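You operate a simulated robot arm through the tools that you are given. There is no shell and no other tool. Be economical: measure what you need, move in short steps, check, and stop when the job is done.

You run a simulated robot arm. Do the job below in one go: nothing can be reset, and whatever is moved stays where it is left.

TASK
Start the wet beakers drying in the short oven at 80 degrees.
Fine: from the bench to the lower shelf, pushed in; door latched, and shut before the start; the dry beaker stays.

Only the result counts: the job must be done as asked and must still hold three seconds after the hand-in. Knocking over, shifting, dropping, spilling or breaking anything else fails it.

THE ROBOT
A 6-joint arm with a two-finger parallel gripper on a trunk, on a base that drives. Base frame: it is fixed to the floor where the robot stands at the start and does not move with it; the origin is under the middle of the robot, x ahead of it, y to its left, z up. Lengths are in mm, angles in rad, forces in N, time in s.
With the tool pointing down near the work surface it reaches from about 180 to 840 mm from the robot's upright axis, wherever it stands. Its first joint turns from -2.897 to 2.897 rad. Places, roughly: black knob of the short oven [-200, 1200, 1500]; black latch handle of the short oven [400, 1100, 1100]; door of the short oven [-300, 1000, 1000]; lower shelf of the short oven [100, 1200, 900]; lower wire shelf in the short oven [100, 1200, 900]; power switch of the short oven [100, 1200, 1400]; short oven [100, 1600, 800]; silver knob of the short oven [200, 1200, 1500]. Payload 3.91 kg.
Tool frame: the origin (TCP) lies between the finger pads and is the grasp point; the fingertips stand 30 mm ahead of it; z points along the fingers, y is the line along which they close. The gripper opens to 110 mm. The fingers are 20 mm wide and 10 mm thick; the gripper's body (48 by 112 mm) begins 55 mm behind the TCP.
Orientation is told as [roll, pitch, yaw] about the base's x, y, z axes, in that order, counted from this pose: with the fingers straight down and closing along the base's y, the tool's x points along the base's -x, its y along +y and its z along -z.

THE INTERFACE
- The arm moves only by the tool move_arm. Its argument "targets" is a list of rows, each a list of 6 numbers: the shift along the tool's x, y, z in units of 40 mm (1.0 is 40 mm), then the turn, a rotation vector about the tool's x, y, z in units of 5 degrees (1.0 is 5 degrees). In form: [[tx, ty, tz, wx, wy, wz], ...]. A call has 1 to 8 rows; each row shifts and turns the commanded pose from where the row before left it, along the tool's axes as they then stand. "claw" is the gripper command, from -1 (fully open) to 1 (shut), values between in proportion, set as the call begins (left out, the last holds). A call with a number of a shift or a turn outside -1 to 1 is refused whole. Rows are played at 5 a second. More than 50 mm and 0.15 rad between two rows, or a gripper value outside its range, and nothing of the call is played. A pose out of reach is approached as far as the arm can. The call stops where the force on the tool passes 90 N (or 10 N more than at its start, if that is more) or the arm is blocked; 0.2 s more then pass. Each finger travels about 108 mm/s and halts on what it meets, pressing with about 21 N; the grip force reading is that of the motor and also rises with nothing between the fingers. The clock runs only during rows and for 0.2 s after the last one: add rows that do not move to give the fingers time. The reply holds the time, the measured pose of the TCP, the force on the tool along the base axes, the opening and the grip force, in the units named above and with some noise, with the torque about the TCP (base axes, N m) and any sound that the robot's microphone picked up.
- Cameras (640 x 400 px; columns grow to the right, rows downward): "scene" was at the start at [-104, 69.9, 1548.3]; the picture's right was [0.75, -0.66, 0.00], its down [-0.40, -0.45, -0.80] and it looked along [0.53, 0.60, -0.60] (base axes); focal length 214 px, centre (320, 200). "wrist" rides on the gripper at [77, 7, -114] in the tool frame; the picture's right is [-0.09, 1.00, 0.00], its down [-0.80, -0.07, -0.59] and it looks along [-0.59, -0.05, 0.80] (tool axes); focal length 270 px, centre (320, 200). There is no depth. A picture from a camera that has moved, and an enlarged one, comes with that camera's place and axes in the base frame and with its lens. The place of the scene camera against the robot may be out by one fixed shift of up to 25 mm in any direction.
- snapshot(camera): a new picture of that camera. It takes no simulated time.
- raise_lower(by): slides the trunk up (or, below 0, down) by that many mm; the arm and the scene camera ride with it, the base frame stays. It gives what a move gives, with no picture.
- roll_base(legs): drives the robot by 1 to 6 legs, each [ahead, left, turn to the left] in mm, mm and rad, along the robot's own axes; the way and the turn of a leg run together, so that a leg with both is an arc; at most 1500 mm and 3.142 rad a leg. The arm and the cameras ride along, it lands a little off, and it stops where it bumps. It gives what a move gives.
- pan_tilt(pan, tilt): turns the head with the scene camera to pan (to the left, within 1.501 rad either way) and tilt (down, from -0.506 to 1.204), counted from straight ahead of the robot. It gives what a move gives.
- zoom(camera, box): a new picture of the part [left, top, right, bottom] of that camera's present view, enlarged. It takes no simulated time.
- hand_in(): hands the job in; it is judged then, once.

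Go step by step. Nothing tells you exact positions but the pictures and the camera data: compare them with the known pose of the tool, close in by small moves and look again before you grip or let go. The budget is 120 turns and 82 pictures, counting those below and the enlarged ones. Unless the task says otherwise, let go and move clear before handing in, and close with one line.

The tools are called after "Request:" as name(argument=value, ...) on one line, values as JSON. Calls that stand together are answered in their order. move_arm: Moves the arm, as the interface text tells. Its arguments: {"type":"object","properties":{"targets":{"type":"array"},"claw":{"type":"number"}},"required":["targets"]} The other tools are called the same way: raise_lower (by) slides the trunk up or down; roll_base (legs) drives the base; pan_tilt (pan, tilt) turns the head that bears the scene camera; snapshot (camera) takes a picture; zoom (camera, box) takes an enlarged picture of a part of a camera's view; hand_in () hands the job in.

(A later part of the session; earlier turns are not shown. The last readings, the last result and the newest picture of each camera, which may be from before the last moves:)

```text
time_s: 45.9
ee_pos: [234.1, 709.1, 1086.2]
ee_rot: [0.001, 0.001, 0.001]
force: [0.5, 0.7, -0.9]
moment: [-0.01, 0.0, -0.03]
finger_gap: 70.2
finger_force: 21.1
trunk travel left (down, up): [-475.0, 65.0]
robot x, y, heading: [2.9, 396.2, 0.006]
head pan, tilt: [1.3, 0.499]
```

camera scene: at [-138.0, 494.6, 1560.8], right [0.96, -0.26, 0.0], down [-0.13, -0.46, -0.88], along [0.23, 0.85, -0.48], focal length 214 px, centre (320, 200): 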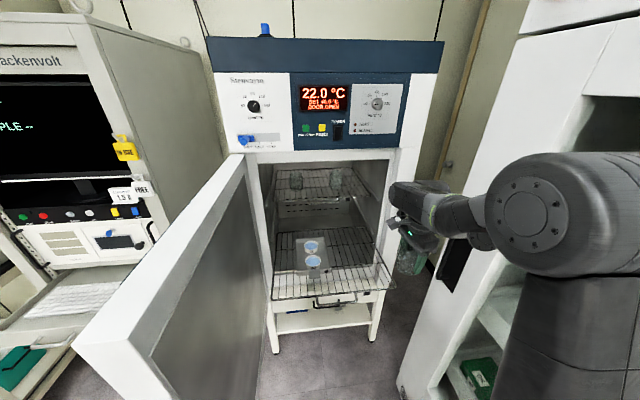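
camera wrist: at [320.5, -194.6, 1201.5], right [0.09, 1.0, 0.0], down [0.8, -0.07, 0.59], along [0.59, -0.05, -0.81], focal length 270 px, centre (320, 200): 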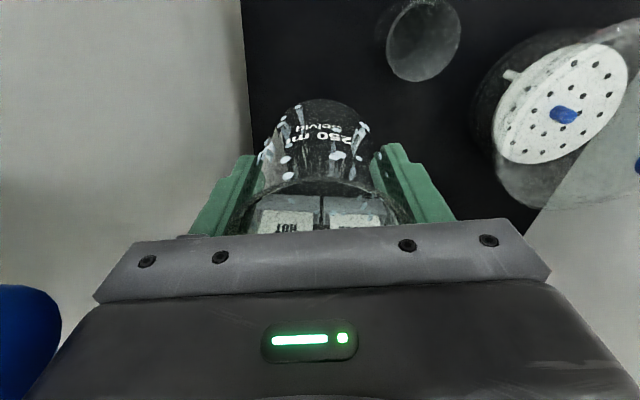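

Request:
move_arm(targets=[[0.34, 1, 0, 0, 0, 0], [0.34, 1, 0, 0, 0, 0], [0.34, 1, 0, 0, 0, 0], [0.34, 1, 0, 0, 0, 0], [0.34, 1, 0, 0, 0, 0], [0.34, 1, 0, 0, 0, 0], [0.34, 1, 0, 0, 0, 0], [0.34, 0.9, 0, 0, 0, 0]])

Request:
snapshot(camera="wrist")

Request:
zoom(camera="scene", box=[280, 190, 420, 320])

```text
time_s: 47.6
ee_pos: [121.1, 1024.9, 1087.0]
ee_rot: [0.001, 0.001, 0.0]
force: [0.2, -0.2, -1.6]
moment: [-0.01, -0.04, 0.0]
finger_gap: 70.0
finger_force: 21.4
trunk travel left (down, up): [-475.0, 65.0]
robot x, y, heading: [1.0, 397.9, 0.002]
head pan, tilt: [1.3, 0.499]
```

```text
50 pictures are left
camera wrist: at [43.5, 1031.2, 1200.9], right [0.09, 1.0, 0.0], down [0.8, -0.07, 0.59], along [0.59, -0.05, -0.8], focal length 270 px, centre (320, 200)
```

wrist: 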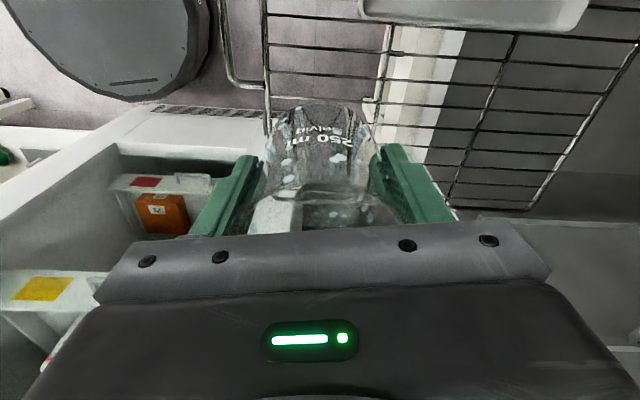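

```text
3.08 times, centred on (350, 255) of scene
camera zoom: at [-139.4, 490.3, 1560.8], right [0.97, -0.26, 0.0], down [-0.12, -0.46, -0.88], along [0.23, 0.85, -0.48], focal length 660 px, centre (228, 31)
```

zoom: 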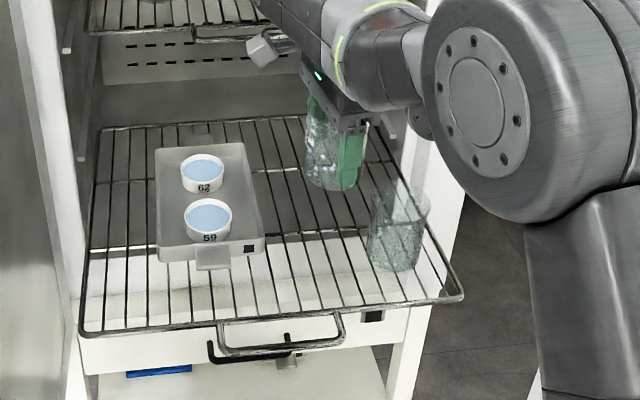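

Room is ample here: tray corner near (57,1070), A about 100 mm away. Lower B.

Request:
move_arm(targets=[[0, 0, 0.9, 0, 0, 0], [0, 0, 0.9, 0, 0, 0], [0, 0, 0.9, 0, 0, 0], [0, 0, 0.8, 0, 0, 0], [0, 0, 0.2, 0, 0, 0]])

Request:
move_arm(targets=[[0, 0, 0.1, 0, 0, 0]])

Request:
move_arm(targets=[[0, 0, 0.06, 0, 0, 0]])

Request:
move_arm(targets=[[0, 0, 0.05, 0, 0, 0]])

```text
time_s: 48.9
ee_pos: [123.3, 1023.1, 941.5]
ee_rot: [0.005, 0.003, 0.0]
force: [-0.7, 0.7, -0.4]
moment: [-0.03, 0.0, -0.01]
finger_gap: 69.9
finger_force: 21.2
trunk travel left (down, up): [-475.0, 65.0]
robot x, y, heading: [-2.3, 397.8, 0.003]
head pan, tilt: [1.3, 0.499]
```

```text
time_s: 49.2
ee_pos: [122.7, 1023.4, 937.6]
ee_rot: [0.002, 0.0, 0.001]
force: [-0.2, -0.3, -1.6]
moment: [-0.04, 0.03, 0.0]
finger_gap: 69.8
finger_force: 21.3
trunk travel left (down, up): [-475.0, 65.0]
robot x, y, heading: [-3.7, 401.9, 0.003]
head pan, tilt: [1.3, 0.499]
```

```text
time_s: 49.6
ee_pos: [122.2, 1023.1, 934.7]
ee_rot: [0.002, 0.003, 0.0]
force: [0.2, -0.1, -1.6]
moment: [0.04, 0.01, -0.02]
finger_gap: 70.1
finger_force: 20.5
trunk travel left (down, up): [-475.0, 65.0]
robot x, y, heading: [-1.2, 395.8, 0.007]
head pan, tilt: [1.3, 0.499]
```

```text
time_s: 50.0
ee_pos: [123.6, 1022.4, 931.7]
ee_rot: [0.001, 0.0, -0.001]
force: [-0.4, 0.1, -0.4]
moment: [-0.03, -0.01, 0.07]
finger_gap: 70.0
finger_force: 21.0
trunk travel left (down, up): [-475.0, 65.0]
robot x, y, heading: [-4.1, 397.6, 0.006]
head pan, tilt: [1.3, 0.499]
```

Request:
move_arm(targets=[[0, 0, 0.05, 0, 0, 0]])

Request:
move_arm(targets=[[0, 0, 0.04, 0, 0, 0]])

Request:
move_arm(targets=[[0, 0, 0.04, 0, 0, 0]])

```text
time_s: 50.5
ee_pos: [123.0, 1021.8, 929.4]
ee_rot: [0.002, 0.002, 0.0]
force: [-0.7, 0.0, -0.3]
moment: [0.0, 0.04, 0.03]
finger_gap: 70.0
finger_force: 20.9
trunk travel left (down, up): [-475.0, 65.0]
robot x, y, heading: [-0.6, 401.0, 0.009]
head pan, tilt: [1.3, 0.499]
```

```text
time_s: 50.9
ee_pos: [122.9, 1023.1, 928.3]
ee_rot: [0.002, 0.003, -0.001]
force: [0.4, 0.2, -0.4]
moment: [0.02, 0.03, 0.0]
finger_gap: 70.0
finger_force: 20.8
trunk travel left (down, up): [-475.0, 65.0]
robot x, y, heading: [1.3, 396.7, 0.005]
head pan, tilt: [1.3, 0.499]
```

```text
time_s: 51.2
ee_pos: [122.6, 1022.4, 927.8]
ee_rot: [0.002, 0.002, 0.0]
force: [0.8, 0.5, 2.3]
moment: [-0.09, -0.06, 0.04]
finger_gap: 69.9
finger_force: 20.8
trunk travel left (down, up): [-475.0, 65.0]
robot x, y, heading: [-0.3, 394.9, 0.007]
head pan, tilt: [1.3, 0.499]
```

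Light contact. Release, rise straight, and look.

Request:
move_arm(targets=[[0, 0, 0, 0, 0, 0], [0, 0, 0, 0, 0, 0], [0, 0, 0, 0, 0, 0]], claw=-1)

Request:
move_arm(targets=[[0, 0, -0.5, 0, 0, 0], [0, 0, -0.8, 0, 0, 0], [0, 0, -1, 0, 0, 0], [0, 0, -1, 0, 0, 0], [0, 0, -0.7, 0, 0, 0]])

Request:
move_arm(targets=[[-0.2, -1, 0, 0, 0, 0], [-0.2, -1, 0, 0, 0, 0], [-0.2, -1, 0, 0, 0, 0], [-0.2, -1, 0, 0, 0, 0], [-0.2, -1, 0, 0, 0, 0], [-0.2, -1, 0, 0, 0, 0]])

Request:
snapshot(camera="scene")

Request:
zoom(camera="scene", box=[260, 190, 420, 330])

```text
time_s: 52.0
ee_pos: [121.6, 1022.4, 927.3]
ee_rot: [0.002, 0.002, 0.001]
force: [-0.1, -0.9, 0.5]
moment: [-0.02, -0.01, 0.02]
finger_gap: 109.8
finger_force: 0.0
trunk travel left (down, up): [-475.0, 65.0]
robot x, y, heading: [-6.1, 395.6, 0.006]
head pan, tilt: [1.3, 0.499]
```

```text
time_s: 53.2
ee_pos: [123.8, 1022.6, 1085.3]
ee_rot: [0.004, 0.001, 0.001]
force: [0.8, -0.4, -0.7]
moment: [0.02, 0.01, 0.01]
finger_gap: 109.9
finger_force: 0.1
trunk travel left (down, up): [-475.0, 65.0]
robot x, y, heading: [-4.4, 396.6, 0.008]
head pan, tilt: [1.3, 0.499]
```

```text
time_s: 54.6
ee_pos: [172.7, 780.5, 1088.1]
ee_rot: [0.004, 0.002, 0.002]
force: [0.4, -0.2, 0.2]
moment: [0.03, 0.02, -0.02]
finger_gap: 109.9
finger_force: 0.1
trunk travel left (down, up): [-475.0, 65.0]
robot x, y, heading: [-2.2, 398.7, 0.007]
head pan, tilt: [1.3, 0.499]
```

```text
48 pictures are left
camera scene: at [-139.2, 488.4, 1561.0], right [0.97, -0.26, 0.0], down [-0.13, -0.46, -0.88], along [0.23, 0.85, -0.48], focal length 214 px, centre (320, 200)
```

scene: 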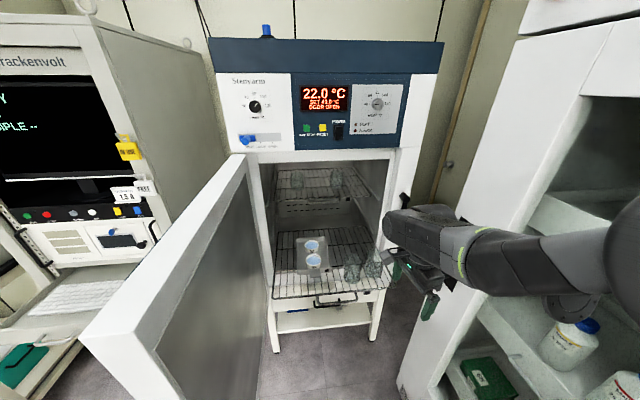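

```text
2.86 times, centred on (340, 260) of scene
camera zoom: at [-139.2, 488.4, 1561.0], right [0.97, -0.26, 0.0], down [-0.13, -0.46, -0.88], along [0.23, 0.85, -0.48], focal length 613 px, centre (263, 29)
```

zoom: 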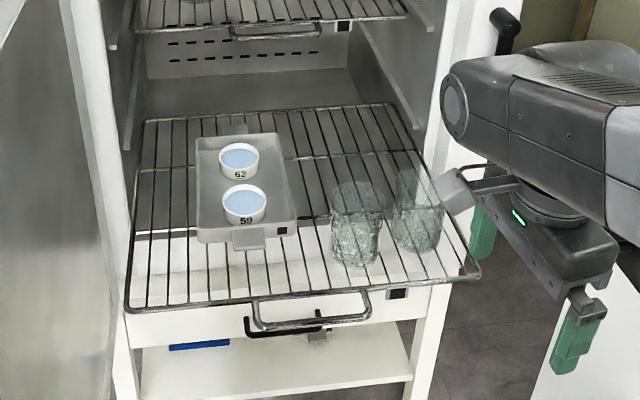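

Both wet beakers stand on the shelf. Next I push the shelf in by gripping its front handle bar (about (40,934,875)). Moving above it, aligned with the oven's yaw, to look.

Request:
move_arm(targets=[[0.66, 0.55, 0.4, 0, 0, 0], [0.66, 0.55, 0.4, 0, 0, 0], [0.66, 0.55, 0.4, 0, 0, 0], [0.66, 0.55, 0.4, 0, 0, 0], [0.66, 0.55, 0.4, 0, 0, 0], [0, 0, 0, 0, 0, 0.8], [0, 0, 0, 0, 0, 0.8]], claw=-0.4)

Request:
snapshot(camera="wrist")

```text
time_s: 56.2
ee_pos: [38.9, 890.7, 1007.1]
ee_rot: [0.003, 0.002, -0.14]
force: [0.4, 0.4, -0.5]
moment: [0.02, 0.03, 0.01]
finger_gap: 76.8
finger_force: 0.2
trunk travel left (down, up): [-475.0, 65.0]
robot x, y, heading: [-3.1, 397.0, 0.009]
head pan, tilt: [1.3, 0.499]
```

```text
46 pictures are left
camera wrist: at [-36.5, 908.8, 1121.2], right [0.23, 0.97, 0.0], down [0.78, -0.18, 0.59], along [0.58, -0.13, -0.81], focal length 270 px, centre (320, 200)
```

wrist: 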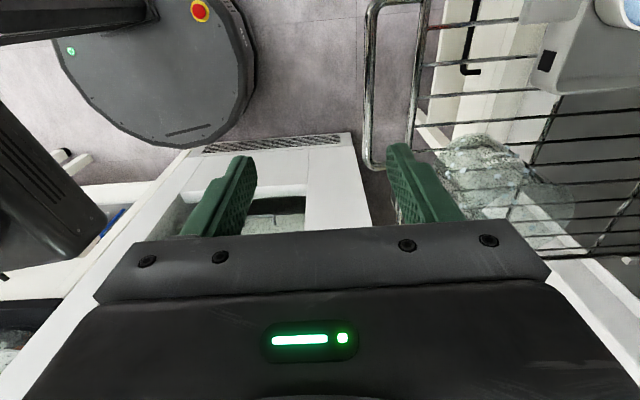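

Handle bar centre at about (39,939). Narrow the fingers, move over it, descend so the fingers straddle the bar.

Request:
move_arm(targets=[[0.085, 0.595, 0, 0, 0, 0], [0.085, 0.595, 0, 0, 0, 0], [0, 0, 0.9, 0, 0, 0], [0, 0, 0.7, 0, 0, 0]], claw=0.56)

Request:
snapshot(camera="wrist")

```text
time_s: 57.2
ee_pos: [38.4, 939.8, 941.8]
ee_rot: [0.001, 0.003, -0.141]
force: [0.0, 1.3, -0.4]
moment: [-0.01, -0.01, -0.01]
finger_gap: 24.3
finger_force: 0.0
trunk travel left (down, up): [-475.0, 65.0]
robot x, y, heading: [-1.0, 397.5, 0.005]
head pan, tilt: [1.3, 0.499]
```

```text
45 pictures are left
camera wrist: at [-37.9, 956.9, 1055.3], right [0.23, 0.97, 0.0], down [0.78, -0.18, 0.59], along [0.58, -0.13, -0.81], focal length 270 px, centre (320, 200)
```

wrist: 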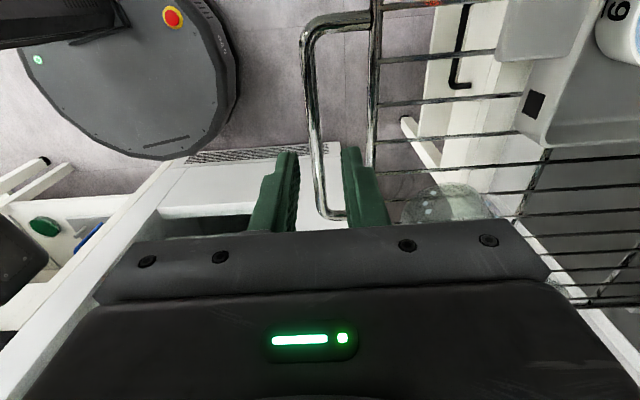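

The bar runs between the fingers. Descend and grip.

Request:
move_arm(targets=[[0, 0, 0.6, 0, 0, 0], [0, 0, 0.6, 0, 0, 0], [0, 0, 0.4, 0, 0, 0]])

Request:
snapshot(camera="wrist")

```text
time_s: 58.0
ee_pos: [36.0, 940.3, 877.2]
ee_rot: [0.002, 0.002, -0.14]
force: [0.0, 0.5, -0.1]
moment: [-0.01, 0.0, 0.06]
finger_gap: 24.2
finger_force: 0.1
trunk travel left (down, up): [-475.0, 65.0]
robot x, y, heading: [-1.0, 396.9, 0.006]
head pan, tilt: [1.3, 0.499]
```

```text
44 pictures are left
camera wrist: at [-38.6, 957.9, 991.9], right [0.23, 0.97, 0.0], down [0.78, -0.18, 0.59], along [0.58, -0.13, -0.81], focal length 270 px, centre (320, 200)
```

wrist: 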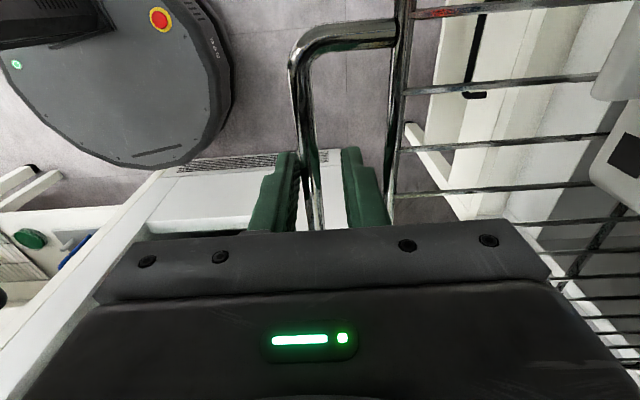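

Request:
move_arm(targets=[[0, 0, 0, 0, 0, 0], [0, 0, 0, 0, 0, 0]], claw=1)

Request:
move_arm(targets=[[0, 0.1, 0, 0, 0, 0], [0, 0.2, 0, 0, 0, 0], [0, 0.25, 0, 0, 0, 0], [0, 0.25, 0, 0, 0, 0], [0, 0.25, 0, 0, 0, 0], [0, 0.25, 0, 0, 0, 0], [0, 0.2, 0, 0, 0, 0], [0, 0.1, 0, 0, 0, 0]])

Request:
zoom(camera="scene", box=[240, 160, 420, 320])

```text
time_s: 58.6
ee_pos: [37.4, 941.7, 877.2]
ee_rot: [0.002, 0.003, -0.138]
force: [-0.7, -0.9, -2.6]
moment: [0.0, -0.1, -0.05]
finger_gap: 9.6
finger_force: 44.5
trunk travel left (down, up): [-475.0, 65.0]
robot x, y, heading: [1.9, 395.3, 0.008]
head pan, tilt: [1.3, 0.499]
```

```text
time_s: 60.5
ee_pos: [46.9, 1006.1, 878.5]
ee_rot: [0.0, 0.002, -0.141]
force: [-9.4, -0.2, -12.4]
moment: [0.1, 0.84, -0.08]
finger_gap: 9.8
finger_force: 44.9
trunk travel left (down, up): [-475.0, 65.0]
robot x, y, heading: [-0.4, 397.0, 0.006]
head pan, tilt: [1.3, 0.499]
```

```text
2.50 times, centred on (330, 240) of scene
camera zoom: at [-140.3, 490.6, 1560.7], right [0.97, -0.26, 0.0], down [-0.12, -0.46, -0.88], along [0.23, 0.85, -0.48], focal length 536 px, centre (295, 100)
```

zoom: 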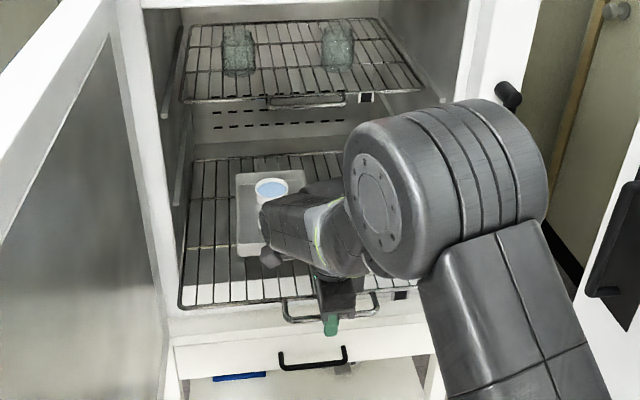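

Request:
move_arm(targets=[[0.03, 0.1, 0.04, 0, 0, 0], [0.02, 0.2, 0, 0, 0, 0], [0.01, 0.25, 0, 0, 0, 0], [0.01, 0.25, 0, 0, 0, 0], [0.01, 0.25, 0, 0, 0, 0], [0.01, 0.25, 0, 0, 0, 0], [0.01, 0.25, 0, 0, 0, 0], [0, 0.1, 0, 0, 0, 0]])

Request:
zoom(camera="scene", box=[240, 160, 420, 320])

```text
time_s: 62.2
ee_pos: [56.5, 1069.0, 878.4]
ee_rot: [0.002, 0.002, -0.142]
force: [20.9, -4.8, 4.8]
moment: [-0.18, -1.08, 0.01]
finger_gap: 9.5
finger_force: 45.0
trunk travel left (down, up): [-475.0, 65.0]
robot x, y, heading: [-4.7, 400.3, 0.003]
head pan, tilt: [1.3, 0.499]
```

```text
2.50 times, centred on (330, 240) of scene
camera zoom: at [-136.6, 488.4, 1561.3], right [0.96, -0.26, 0.0], down [-0.13, -0.46, -0.88], along [0.23, 0.85, -0.48], focal length 536 px, centre (295, 100)
```

zoom: 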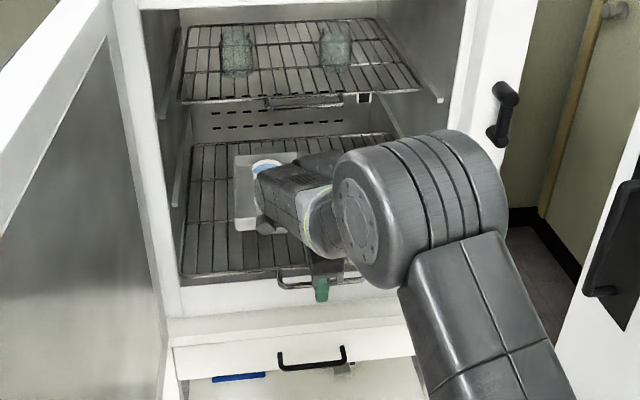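

Request:
move_arm(targets=[[-0.05, 0.1, 0, 0, 0, 0], [0, 0.2, 0, 0, 0, 0], [0, 0.25, 0, 0, 0, 0], [0, 0.25, 0, 0, 0, 0], [0, 0.2, 0, 0, 0, 0], [0, 0.1, 0, 0, 0, 0]])

Request:
zoom(camera="scene", box=[240, 160, 420, 320])

```text
time_s: 63.6
ee_pos: [62.5, 1113.5, 876.8]
ee_rot: [0.002, 0.004, -0.14]
force: [20.3, -4.2, 3.0]
moment: [0.02, 0.24, -0.05]
finger_gap: 9.4
finger_force: 45.3
trunk travel left (down, up): [-475.0, 65.0]
robot x, y, heading: [-1.0, 402.0, 0.005]
head pan, tilt: [1.3, 0.499]
```

```text
2.50 times, centred on (330, 240) of scene
camera zoom: at [-136.7, 488.6, 1561.2], right [0.97, -0.26, 0.0], down [-0.13, -0.46, -0.88], along [0.23, 0.85, -0.48], focal length 536 px, centre (295, 100)
```

zoom: 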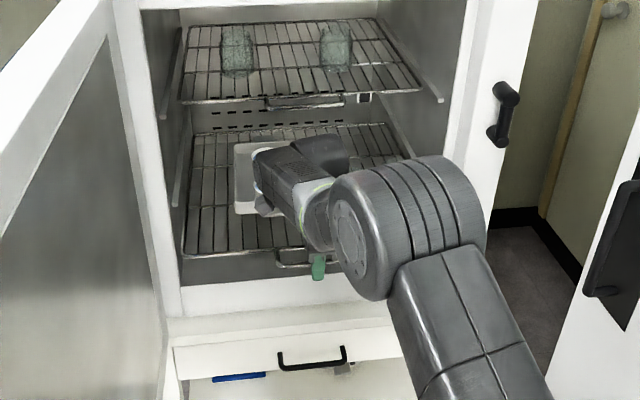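

Request:
move_arm(targets=[[-0.05, 0.1, 0, 0, 0, 0], [-0.04, 0.2, 0, 0, 0, 0], [-0.02, 0.2, 0, 0, 0, 0], [-0.02, 0.2, 0, 0, 0, 0], [-0.01, 0.1, 0, 0, 0, 0]])

Request:
zoom(camera="scene", box=[240, 160, 420, 320])

```text
time_s: 64.8
ee_pos: [66.3, 1144.4, 879.2]
ee_rot: [0.003, 0.006, -0.137]
force: [-10.2, -0.4, 6.2]
moment: [0.07, 0.78, -0.22]
finger_gap: 9.6
finger_force: 45.2
trunk travel left (down, up): [-475.0, 65.0]
robot x, y, heading: [-3.4, 401.7, 0.005]
head pan, tilt: [1.3, 0.499]
```

```text
2.50 times, centred on (330, 240) of scene
camera zoom: at [-140.8, 488.4, 1560.9], right [0.97, -0.26, 0.0], down [-0.12, -0.46, -0.88], along [0.23, 0.85, -0.48], focal length 536 px, centre (295, 100)
```

zoom: 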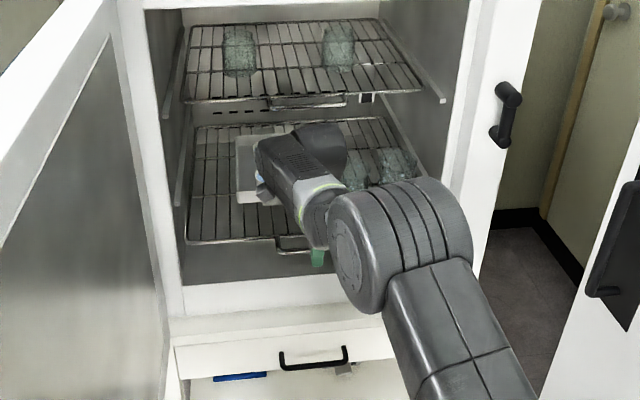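

Request:
move_arm(targets=[[0.02, 0.1, 0, 0, 0, 0], [0, 0.2, 0, 0, 0, 0], [0, 0.2, 0, 0, 0, 0], [0, 0.2, 0, 0, 0, 0], [0, 0.1, 0, 0, 0, 0]])

Request:
zoom(camera="scene", box=[240, 160, 420, 320])

Request:
snapshot(camera="wrist")

```text
time_s: 66.0
ee_pos: [72.1, 1175.3, 877.2]
ee_rot: [0.004, 0.001, -0.137]
force: [-18.4, 1.7, 5.4]
moment: [0.16, 0.89, -0.12]
finger_gap: 9.5
finger_force: 45.4
trunk travel left (down, up): [-475.0, 65.0]
robot x, y, heading: [-1.3, 399.7, 0.01]
head pan, tilt: [1.3, 0.499]
```

```text
2.50 times, centred on (330, 240) of scene
camera zoom: at [-141.7, 488.8, 1560.7], right [0.97, -0.26, 0.0], down [-0.12, -0.46, -0.88], along [0.23, 0.85, -0.48], focal length 536 px, centre (295, 100)
```

zoom: 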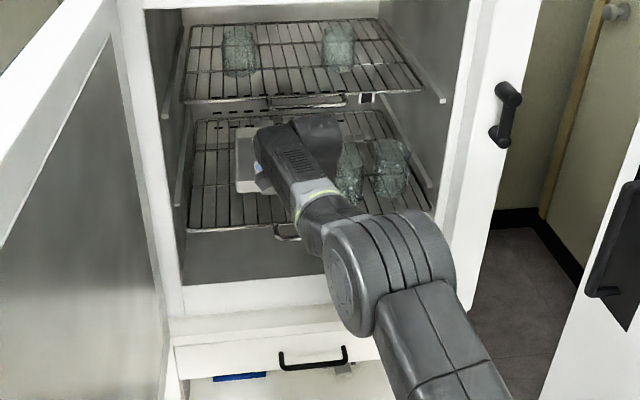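

```text
38 pictures are left
camera wrist: at [-3.3, 1192.4, 991.9], right [0.22, 0.97, 0.0], down [0.78, -0.18, 0.59], along [0.58, -0.13, -0.8], focal length 270 px, centre (320, 200)
```

wrist: 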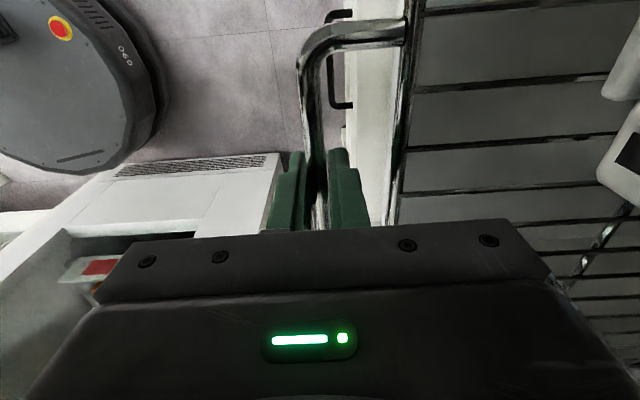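

Request:
move_arm(targets=[[0.06, 0.1, 0, 0, 0, 0], [0, 0.2, 0, 0, 0, 0], [0, 0.2, 0, 0, 0, 0], [0, 0.1, 0, 0, 0, 0]])

Request:
move_arm(targets=[[0, 0.1, 0, 0, 0, 0], [0, 0.15, 0, 0, 0, 0], [0, 0.15, 0, 0, 0, 0], [0, 0.1, 0, 0, 0, 0]])

Request:
zoom(camera="scene", box=[240, 160, 420, 320])

```text
time_s: 67.0
ee_pos: [74.5, 1189.6, 878.5]
ee_rot: [0.007, 0.001, -0.139]
force: [-13.9, 1.0, 7.3]
moment: [-0.1, -0.6, -0.09]
finger_gap: 9.6
finger_force: 44.9
out of reach, approached as far as the arm can: row 3, 4
trunk travel left (down, up): [-475.0, 65.0]
robot x, y, heading: [-0.3, 398.3, 0.008]
head pan, tilt: [1.3, 0.499]
```

```text
time_s: 68.0
ee_pos: [74.2, 1189.2, 877.7]
ee_rot: [0.007, 0.001, -0.14]
force: [-14.9, 5.0, 11.2]
moment: [-0.1, -0.76, -0.04]
finger_gap: 9.6
finger_force: 45.2
out of reach, approached as far as the arm can: row 1, 2, 3, 4
trunk travel left (down, up): [-475.0, 65.0]
robot x, y, heading: [-1.7, 400.2, 0.005]
head pan, tilt: [1.3, 0.499]
```

```text
2.50 times, centred on (330, 240) of scene
camera zoom: at [-141.5, 488.6, 1560.8], right [0.97, -0.26, 0.0], down [-0.12, -0.46, -0.88], along [0.23, 0.85, -0.48], focal length 536 px, centre (295, 100)
```

zoom: 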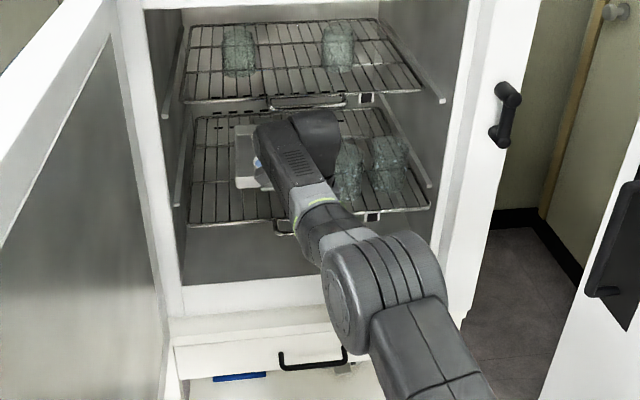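

The arm is at its reach limit with the tool upright. I'll loosen slightly and tilt the tool about the bar so the wrist leans back toward me, which extends reach for the rest of the push.

Request:
move_arm(targets=[[0, -0.4, 0, 0, 0, 0], [0, 0, 0, -1, 0, 0], [0, 0, 0, -1, 0, 0], [0, 0, 0, -1, 0, 0], [0, 0, 0, -1, 0, 0], [0, 0, 0, -1, 0, 0], [0, 0, 0, -1, 0, 0]], claw=0.67)

Request:
snapshot(camera="wrist")

```text
time_s: 69.7
ee_pos: [75.1, 1173.6, 877.1]
ee_rot: [0.526, 0.001, -0.139]
force: [0.3, -0.1, 0.1]
moment: [0.01, 0.0, 0.03]
finger_gap: 18.2
finger_force: 0.1
trunk travel left (down, up): [-475.0, 65.0]
robot x, y, heading: [-3.6, 398.4, 0.006]
head pan, tilt: [1.3, 0.499]
```

```text
36 pictures are left
camera wrist: at [-9.4, 1132.3, 978.7], right [0.21, 0.84, 0.5], down [0.74, -0.47, 0.48], along [0.64, 0.27, -0.72], focal length 270 px, centre (320, 200)
```

wrist: 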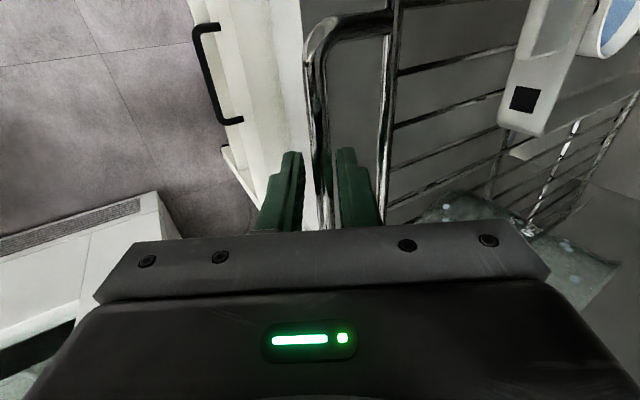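

Bar still between the fingers, tool tilted 30°. Close and continue pushing along the oven's depth axis.

Request:
move_arm(targets=[[0, 0, 0, 0, 0, 0], [0, 0, 0, 0, 0, 0]], claw=1)

Request:
move_arm(targets=[[0, 0.1, 0.058, 0, 0, 0], [0, 0.173, 0.1, 0, 0, 0], [0, 0.173, 0.1, 0, 0, 0], [0, 0.173, 0.1, 0, 0, 0], [0, 0.1, 0.058, 0, 0, 0]])

Request:
move_arm(targets=[[0, 0.1, 0.058, 0, 0, 0], [0, 0.173, 0.1, 0, 0, 0], [0, 0.1, 0.058, 0, 0, 0]])

Request:
snapshot(camera="wrist")

```text
time_s: 70.2
ee_pos: [73.1, 1173.2, 877.7]
ee_rot: [0.529, 0.003, -0.139]
force: [0.9, 2.9, 7.7]
moment: [0.13, 0.54, 0.3]
finger_gap: 9.7
finger_force: 44.8
trunk travel left (down, up): [-475.0, 65.0]
robot x, y, heading: [-3.5, 397.7, 0.012]
head pan, tilt: [1.3, 0.499]
```

```text
time_s: 71.5
ee_pos: [78.8, 1205.9, 878.6]
ee_rot: [0.528, 0.003, -0.139]
force: [4.1, -2.2, 10.4]
moment: [-0.03, -0.39, -0.25]
finger_gap: 9.3
finger_force: 44.8
trunk travel left (down, up): [-475.0, 65.0]
robot x, y, heading: [1.3, 400.0, 0.004]
head pan, tilt: [1.3, 0.499]
```

```text
time_s: 72.2
ee_pos: [81.4, 1222.8, 877.6]
ee_rot: [0.529, 0.002, -0.14]
force: [8.5, -1.9, 12.6]
moment: [-0.11, -0.74, -0.33]
finger_gap: 9.6
finger_force: 44.8
trunk travel left (down, up): [-475.0, 65.0]
robot x, y, heading: [-4.3, 399.2, 0.008]
head pan, tilt: [1.3, 0.499]
```

```text
35 pictures are left
camera wrist: at [-2.1, 1181.5, 979.8], right [0.21, 0.84, 0.5], down [0.74, -0.47, 0.48], along [0.64, 0.27, -0.72], focal length 270 px, centre (320, 200)
```

wrist: 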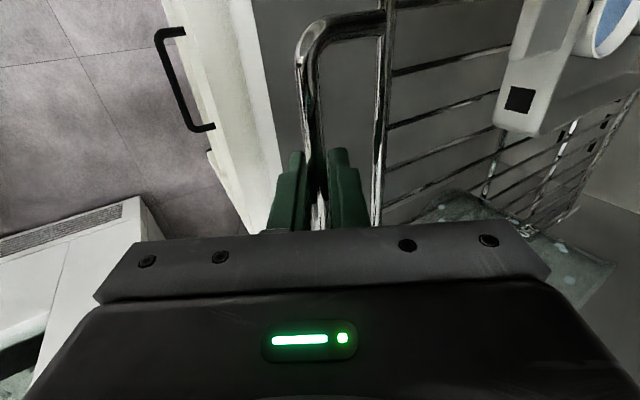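

Request:
move_arm(targets=[[-0.02, 0.12, 0.03, 0, 0, 0], [0, 0.173, 0.1, 0, 0, 0], [0, 0.1, 0.058, 0, 0, 0]])

Request:
move_arm(targets=[[0, 0.1, 0.058, 0, 0, 0], [0, 0.173, 0.1, 0, 0, 0], [0, 0.1, 0.058, 0, 0, 0]])

Request:
zoom(camera="scene", box=[240, 160, 420, 320])

```text
time_s: 73.0
ee_pos: [84.9, 1240.7, 878.3]
ee_rot: [0.525, 0.002, -0.138]
force: [7.4, -3.3, 5.3]
moment: [0.04, 0.0, 0.06]
finger_gap: 9.6
finger_force: 44.8
trunk travel left (down, up): [-475.0, 65.0]
robot x, y, heading: [0.5, 396.4, 0.004]
head pan, tilt: [1.3, 0.499]
```

```text
time_s: 73.8
ee_pos: [86.5, 1257.1, 877.7]
ee_rot: [0.525, 0.002, -0.14]
force: [6.4, -2.8, 0.9]
moment: [0.0, -0.39, -0.26]
finger_gap: 9.6
finger_force: 45.0
trunk travel left (down, up): [-475.0, 65.0]
robot x, y, heading: [-5.7, 401.1, 0.008]
head pan, tilt: [1.3, 0.499]
```

```text
2.50 times, centred on (330, 240) of scene
camera zoom: at [-138.5, 489.1, 1560.9], right [0.97, -0.26, 0.0], down [-0.13, -0.46, -0.88], along [0.23, 0.85, -0.48], focal length 536 px, centre (295, 100)
```

zoom: 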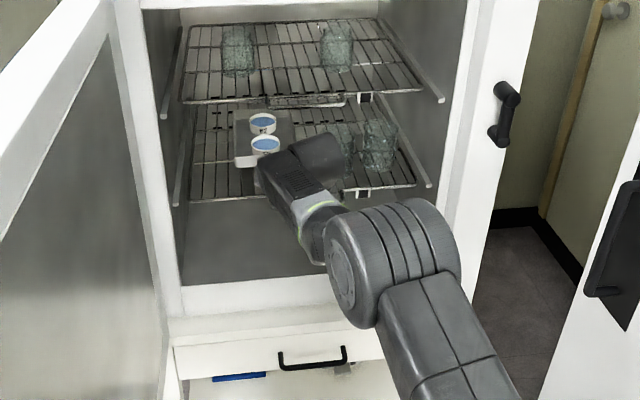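

Request:
move_arm(targets=[[0, 0.1, 0.058, 0, 0, 0], [0, 0.13, 0.075, 0, 0, 0], [0, 0.1, 0.058, 0, 0, 0]])

Request:
move_arm(targets=[[0, 0.1, 0.058, 0, 0, 0], [0, 0.13, 0.075, 0, 0, 0], [0, 0.1, 0.058, 0, 0, 0]])

Request:
zoom(camera="scene", box=[240, 160, 420, 320])

```text
time_s: 74.7
ee_pos: [89.3, 1272.2, 877.2]
ee_rot: [0.525, 0.004, -0.14]
force: [4.5, -1.6, -1.4]
moment: [0.01, 0.25, 0.1]
finger_gap: 9.9
finger_force: 45.3
trunk travel left (down, up): [-475.0, 65.0]
robot x, y, heading: [-6.8, 398.6, 0.006]
head pan, tilt: [1.3, 0.499]
```

```text
time_s: 75.5
ee_pos: [90.9, 1287.6, 877.6]
ee_rot: [0.526, 0.002, -0.141]
force: [3.7, -2.8, -4.2]
moment: [-0.04, -0.37, -0.24]
finger_gap: 9.5
finger_force: 44.9
trunk travel left (down, up): [-475.0, 65.0]
robot x, y, heading: [-0.9, 398.3, 0.011]
head pan, tilt: [1.3, 0.499]
```

```text
2.50 times, centred on (330, 240) of scene
camera zoom: at [-138.8, 490.0, 1560.9], right [0.97, -0.26, 0.0], down [-0.13, -0.46, -0.88], along [0.23, 0.85, -0.48], focal length 536 px, centre (295, 100)
```

zoom: 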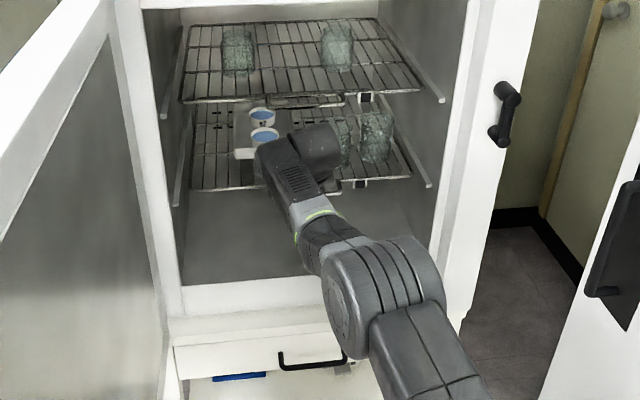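

The shelf is about level with the upper one now; push gently on to find its stop.

Request:
move_arm(targets=[[0, 0.06, 0.035, 0, 0, 0], [0, 0.1, 0.058, 0, 0, 0], [0, 0.06, 0.035, 0, 0, 0]])

Request:
move_arm(targets=[[0, 0.06, 0.035, 0, 0, 0], [0, 0.1, 0.058, 0, 0, 0], [0, 0.06, 0.035, 0, 0, 0]])

Request:
zoom(camera="scene", box=[250, 160, 400, 260])

```text
time_s: 76.2
ee_pos: [92.6, 1291.8, 877.2]
ee_rot: [0.529, 0.0, -0.14]
force: [3.3, -1.8, -7.0]
moment: [-0.07, -0.2, -0.15]
finger_gap: 9.6
finger_force: 45.3
out of reach, approached as far as the arm can: row 2
trunk travel left (down, up): [-475.0, 65.0]
robot x, y, heading: [-0.7, 401.1, 0.004]
head pan, tilt: [1.3, 0.499]
```

```text
time_s: 77.0
ee_pos: [91.3, 1292.0, 877.6]
ee_rot: [0.528, 0.003, -0.14]
force: [1.6, -0.5, -5.9]
moment: [-0.04, -0.3, -0.19]
finger_gap: 9.7
finger_force: 45.0
out of reach, approached as far as the arm can: row 1, 2, 3
trunk travel left (down, up): [-475.0, 65.0]
robot x, y, heading: [-1.0, 400.2, 0.01]
head pan, tilt: [1.3, 0.499]
```

```text
4.00 times, centred on (325, 210) of scene
camera zoom: at [-139.1, 490.4, 1560.9], right [0.97, -0.26, 0.0], down [-0.13, -0.46, -0.88], along [0.23, 0.85, -0.48], focal length 858 px, centre (300, 160)
```

zoom: 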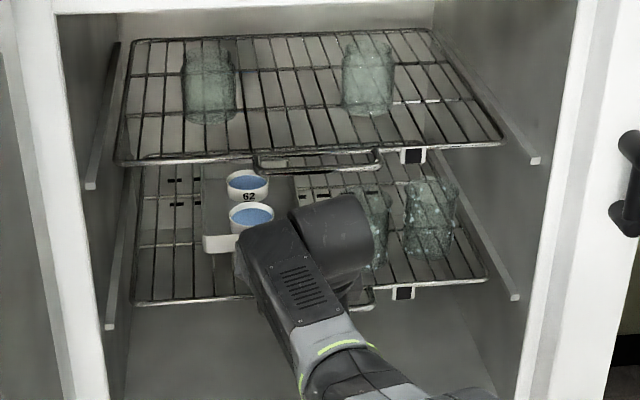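

The lower shelf appears roughly 10 mm short of the upper one. Tilt another 15° for reach and push on.

Request:
move_arm(targets=[[0, 0, 0, 0, 0, 0], [0, 0, 0, -1, 0, 0], [0, 0, 0, -1, 0, 0], [0, 0, 0, -1, 0, 0]], claw=0.74)

Request:
move_arm(targets=[[0, 0, 0, 0, 0, 0], [0, 0, 0, 0, 0, 0]], claw=1)

Request:
move_arm(targets=[[0, 0.07, 0.07, 0, 0, 0], [0, 0.1, 0.1, 0, 0, 0], [0, 0.07, 0.07, 0, 0, 0]])

Request:
snapshot(camera="wrist")

```text
time_s: 78.0
ee_pos: [92.1, 1290.9, 879.4]
ee_rot: [0.79, 0.001, -0.139]
force: [-0.9, -0.1, 0.1]
moment: [0.01, 0.03, -0.01]
finger_gap: 14.5
finger_force: 0.1
trunk travel left (down, up): [-475.0, 65.0]
robot x, y, heading: [-0.0, 400.6, 0.005]
head pan, tilt: [1.3, 0.499]
```

```text
time_s: 78.7
ee_pos: [92.7, 1291.2, 877.4]
ee_rot: [0.786, 0.001, -0.14]
force: [-0.7, -0.1, -2.8]
moment: [0.06, 0.44, 0.46]
finger_gap: 9.7
finger_force: 44.8
trunk travel left (down, up): [-475.0, 65.0]
robot x, y, heading: [-1.6, 395.8, 0.005]
head pan, tilt: [1.3, 0.499]
```

```text
time_s: 79.5
ee_pos: [93.5, 1296.5, 873.6]
ee_rot: [0.777, -0.001, -0.141]
force: [-9.6, -62.1, -17.1]
moment: [0.09, 0.18, 0.17]
finger_gap: 9.7
finger_force: 45.3
trunk travel left (down, up): [-475.0, 65.0]
robot x, y, heading: [-1.8, 395.1, 0.007]
head pan, tilt: [1.3, 0.499]
```

```text
31 pictures are left
camera wrist: at [5.5, 1232.9, 959.2], right [0.19, 0.69, 0.7], down [0.73, -0.57, 0.38], along [0.66, 0.44, -0.61], focal length 270 px, centre (320, 200)
```

wrist: 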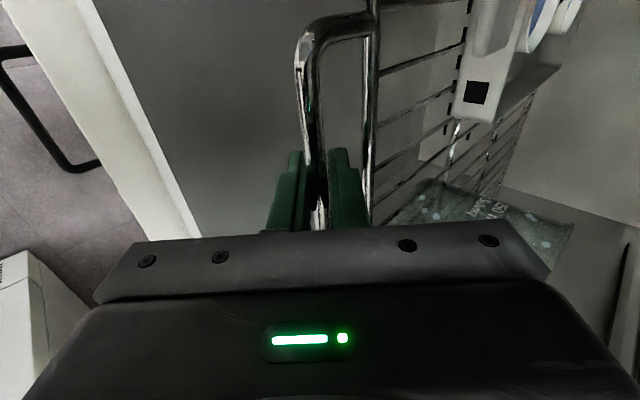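

Firm stop at 62 N: the shelf is fully in. Relax, open slightly, and back out along the tool axis.

Request:
move_arm(targets=[[0, -0.07, -0.03, 0, 0, 0], [0, 0, 0, 0, 0, 0]], claw=0.74)

Request:
move_arm(targets=[[0, 0, -0.4, 0, 0, 0], [0, 0, -0.6, 0, 0, 0], [0, 0, -0.6, 0, 0, 0]])

Request:
move_arm(targets=[[0, -0.7, -0.7, 0, 0, 0], [0, -0.7, -0.7, 0, 0, 0], [0, -0.7, -0.7, 0, 0, 0], [0, -0.7, -0.7, 0, 0, 0], [0, -0.7, -0.7, 0, 0, 0], [0, -0.7, -0.7, 0, 0, 0], [0, -0.7, -0.7, 0, 0, 0], [0, -0.7, -0.7, 0, 0, 0]])

Request:
snapshot(camera="scene")

```text
time_s: 80.0
ee_pos: [93.6, 1299.0, 875.7]
ee_rot: [0.782, 0.0, -0.14]
force: [-8.1, -37.7, -18.9]
moment: [0.01, 0.2, 0.19]
finger_gap: 16.4
finger_force: 21.7
trunk travel left (down, up): [-475.0, 65.0]
robot x, y, heading: [-0.2, 396.0, 0.007]
head pan, tilt: [1.3, 0.499]
```

```text
time_s: 80.8
ee_pos: [88.0, 1258.1, 925.5]
ee_rot: [0.793, 0.0, -0.139]
force: [1.0, 0.0, -0.2]
moment: [0.03, -0.01, 0.01]
finger_gap: 14.2
finger_force: 0.0
trunk travel left (down, up): [-475.0, 65.0]
robot x, y, heading: [-1.9, 394.7, 0.002]
head pan, tilt: [1.3, 0.499]
```

```text
time_s: 82.7
ee_pos: [59.9, 1045.1, 1033.5]
ee_rot: [0.771, 0.0, -0.137]
force: [0.1, 0.6, 0.9]
moment: [0.02, 0.0, 0.0]
finger_gap: 14.4
finger_force: 0.0
out of reach, approached as far as the arm can: row 3, 4, 5, 6, 7, 8
trunk travel left (down, up): [-475.0, 65.0]
robot x, y, heading: [3.0, 395.4, 0.004]
head pan, tilt: [1.3, 0.499]
```

```text
30 pictures are left
camera scene: at [-139.4, 488.6, 1560.9], right [0.97, -0.26, 0.0], down [-0.12, -0.46, -0.88], along [0.23, 0.85, -0.48], focal length 214 px, centre (320, 200)
```

scene: 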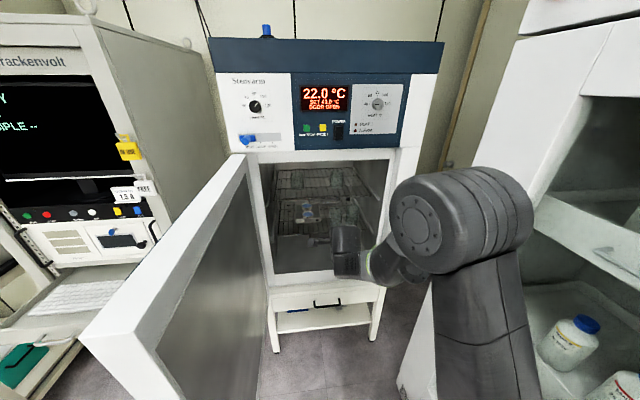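

The shelf is in with everything standing. Next the door; I'll look at its free edge, looking down-left.

Request:
pan_tilt(pan=1.5, tilt=0.75)

Request:
snapshot(camera="scene")

```text
time_s: 83.4
ee_pos: [59.3, 1046.1, 1034.1]
ee_rot: [0.771, 0.004, -0.138]
force: [-0.2, -0.2, -0.2]
moment: [0.0, 0.03, -0.03]
finger_gap: 14.4
finger_force: 0.0
trunk travel left (down, up): [-475.0, 65.0]
robot x, y, heading: [-1.2, 397.5, 0.004]
head pan, tilt: [1.499, 0.75]
```

```text
29 pictures are left
camera scene: at [-157.5, 484.3, 1539.0], right [1.0, -0.07, 0.0], down [-0.04, -0.68, -0.73], along [0.05, 0.73, -0.68], focal length 214 px, centre (320, 200)
```

scene: 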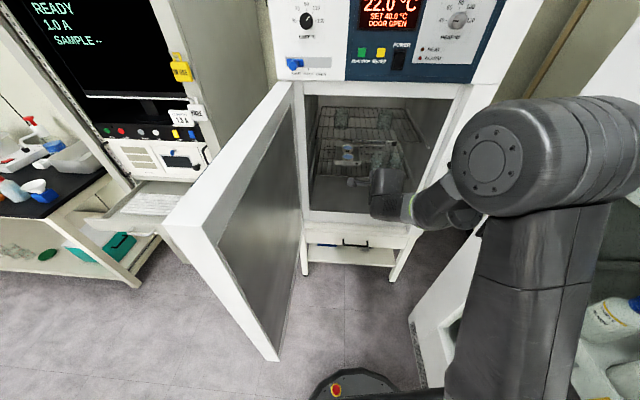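

Door free edge's outer corner is about (-308,637), inner (-262,626), top z≈1375, bottom ≈780. I'll tuck the arm, step back and turn to face the oven, then push the door from its outer side with a horizontal tool.

Request:
move_arm(targets=[[0, -0.647, -0.625, 1, 0, 0], [0, -0.7, -0.566, 1, 0, 0], [0, -0.746, -0.503, 1, 0, 0], [0, -0.787, -0.436, 1, 0, 0], [0, -0.822, -0.366, 1, 0, 0], [0, -0.851, -0.293, 1, 0, 0], [0, -0.873, -0.218, 1, 0, 0], [0, -0.889, -0.141, 1, 0, 0]], claw=1)

Request:
move_arm(targets=[[-0.6, -0.6, 0, 0.8, 0, 0], [-0.8, -0.6, 0, 0, 0, -0.8], [-0.8, -0.6, 0, 0, 0, -0.8], [-0.8, -0.6, 0, 0, 0, 0], [-0.8, -0.6, 0, 0, 0, 0], [-0.8, -0.6, 0, 0, 0, 0], [-0.8, -0.6, 0, 0, 0, 0], [-0.4, -0.9, 0, 0, 0, 0]])

```text
time_s: 85.2
ee_pos: [17.2, 759.4, 1026.3]
ee_rot: [0.089, 0.003, -0.139]
force: [-0.4, -0.3, 0.0]
moment: [-0.02, -0.01, -0.06]
finger_gap: 0.0
finger_force: 20.8
trunk travel left (down, up): [-475.0, 65.0]
robot x, y, heading: [0.0, 398.2, 0.005]
head pan, tilt: [1.499, 0.75]
```

```text
time_s: 87.0
ee_pos: [238.6, 547.3, 1019.5]
ee_rot: [0.02, -0.001, 0.001]
force: [-0.4, 1.7, 0.5]
moment: [0.03, 0.0, 0.01]
finger_gap: 0.1
finger_force: 21.1
trunk travel left (down, up): [-475.0, 65.0]
robot x, y, heading: [0.5, 400.3, 0.003]
head pan, tilt: [1.499, 0.75]
```

Request:
roll_base(legs=[[0, -250, 0], [0, 0, 1.5708], [0, 100, 0]])

Request:
pan_tilt(pan=0.1, tilt=0.55)

Request:
snapshot(camera="scene")

```text
time_s: 93.4
ee_pos: [-250.0, 392.1, 1018.5]
ee_rot: [0.018, -0.001, 1.573]
force: [0.2, 0.3, 0.1]
moment: [-0.03, -0.01, 0.03]
finger_gap: 0.0
finger_force: 20.9
trunk travel left (down, up): [-475.0, 65.0]
robot x, y, heading: [-102.0, 152.4, 1.579]
head pan, tilt: [1.499, 0.75]
```

```text
time_s: 94.9
ee_pos: [-248.7, 392.9, 1020.0]
ee_rot: [0.019, -0.001, 1.574]
force: [0.0, -0.2, -0.6]
moment: [0.02, -0.04, -0.04]
finger_gap: 0.0
finger_force: 21.1
trunk travel left (down, up): [-475.0, 65.0]
robot x, y, heading: [-98.6, 147.0, 1.573]
head pan, tilt: [0.099, 0.55]
```

```text
28 pictures are left
camera scene: at [-99.2, 74.8, 1556.3], right [0.99, 0.11, 0.0], down [0.06, -0.52, -0.85], along [-0.09, 0.85, -0.52], focal length 214 px, centre (320, 200)
```

scene: 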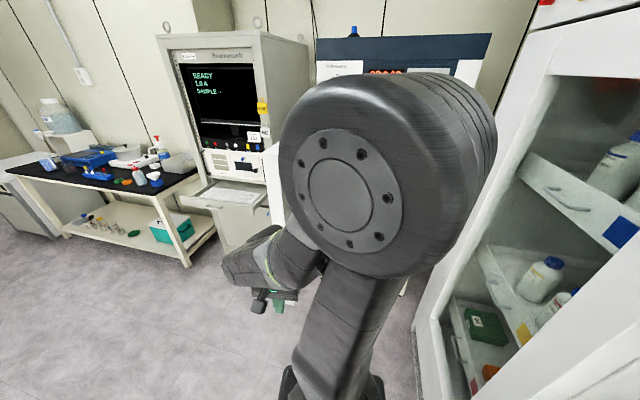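

Now facing the oven. Tilt the tool to point at the oven (+y) while moving it left, beside and in front of the door's edge.

Request:
move_arm(targets=[[-0.28, 0.155, 0, 0, -1, 0], [-0.279, 0.155, 0.024, 0, -1, 0], [-0.276, 0.155, 0.049, 0, -1, 0], [-0.27, 0.155, 0.072, 0, -1, 0], [-0.263, 0.155, 0.096, 0, -1, 0], [-0.254, 0.155, 0.118, 0, -1, 0], [-0.242, 0.155, 0.14, 0, -1, 0], [-0.229, 0.155, 0.161, 0, -1, 0]])

Request:
move_arm(targets=[[-0.214, 0.155, 0.18, 0, -1, 0], [-0.198, 0.155, 0.198, 0, -1, 0], [-0.18, 0.155, 0.214, 0, -1, 0], [-0.161, 0.155, 0.229, 0, -1, 0], [-0.14, 0.155, 0.242, 0, -1, 0], [-0.118, 0.155, 0.254, 0, -1, 0], [-0.096, 0.155, 0.263, 0, -1, 0], [-0.072, 0.155, 0.27, 0, -1, 0]])

Request:
snapshot(camera="wrist")

```text
time_s: 96.7
ee_pos: [-299.4, 480.2, 1021.4]
ee_rot: [0.025, -0.698, 1.554]
force: [0.2, -0.1, 0.1]
moment: [-0.05, 0.0, -0.01]
finger_gap: 0.1
finger_force: 20.9
trunk travel left (down, up): [-475.0, 65.0]
robot x, y, heading: [-97.9, 150.8, 1.573]
head pan, tilt: [0.099, 0.55]
```

```text
time_s: 98.5
ee_pos: [-355.0, 575.3, 1035.6]
ee_rot: [0.086, -1.395, 1.486]
force: [0.6, -0.1, 0.1]
moment: [-0.03, -0.04, -0.02]
finger_gap: 0.3
finger_force: 21.5
out of reach, approached as far as the arm can: row 7, 8
trunk travel left (down, up): [-475.0, 65.0]
robot x, y, heading: [-97.7, 148.9, 1.58]
head pan, tilt: [0.099, 0.55]
```

```text
27 pictures are left
camera wrist: at [-364.4, 448.9, 978.3], right [-0.99, 0.01, 0.1], down [0.08, -0.45, 0.89], along [0.06, 0.9, 0.44], focal length 270 px, centre (320, 200)
```

wrist: 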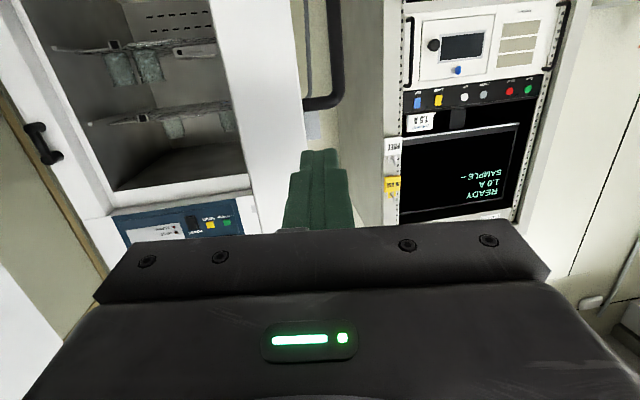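

I see the door edge in the wrist view (inverted): its outer corner is near x≈-348, and a C-handle sits on the outer face below z≈1003. My fingertip is just beside the corner, so I shift left 60 mm and up 50 mm before advancing.

Request:
roll_base(legs=[[0, 60, 0]])

Request:
raise_lower(by=60)

Request:
snapshot(camera="wrist")

```text
time_s: 99.5
ee_pos: [-418.1, 574.6, 1034.3]
ee_rot: [0.082, -1.396, 1.493]
force: [-0.6, 0.0, 0.6]
moment: [0.01, 0.02, 0.0]
finger_gap: 0.2
finger_force: 20.9
trunk travel left (down, up): [-475.0, 65.0]
robot x, y, heading: [-156.3, 152.2, 1.578]
head pan, tilt: [0.099, 0.55]
```

```text
time_s: 100.5
ee_pos: [-417.5, 573.1, 1095.2]
ee_rot: [0.083, -1.395, 1.488]
force: [1.1, -0.3, 0.1]
moment: [-0.01, 0.0, 0.0]
finger_gap: 0.2
finger_force: 21.2
trunk travel left (down, up): [-535.0, 5.0]
robot x, y, heading: [-159.5, 150.3, 1.58]
head pan, tilt: [0.099, 0.55]
```

```text
26 pictures are left
camera wrist: at [-425.5, 447.7, 1038.5], right [-0.99, 0.01, 0.1], down [0.08, -0.44, 0.89], along [0.06, 0.9, 0.44], focal length 270 px, centre (320, 200)
```

wrist: 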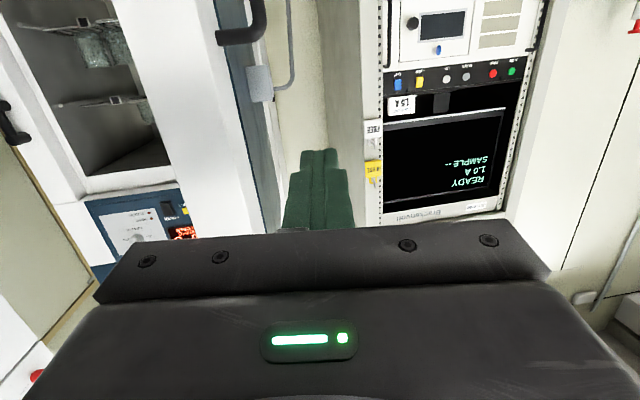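

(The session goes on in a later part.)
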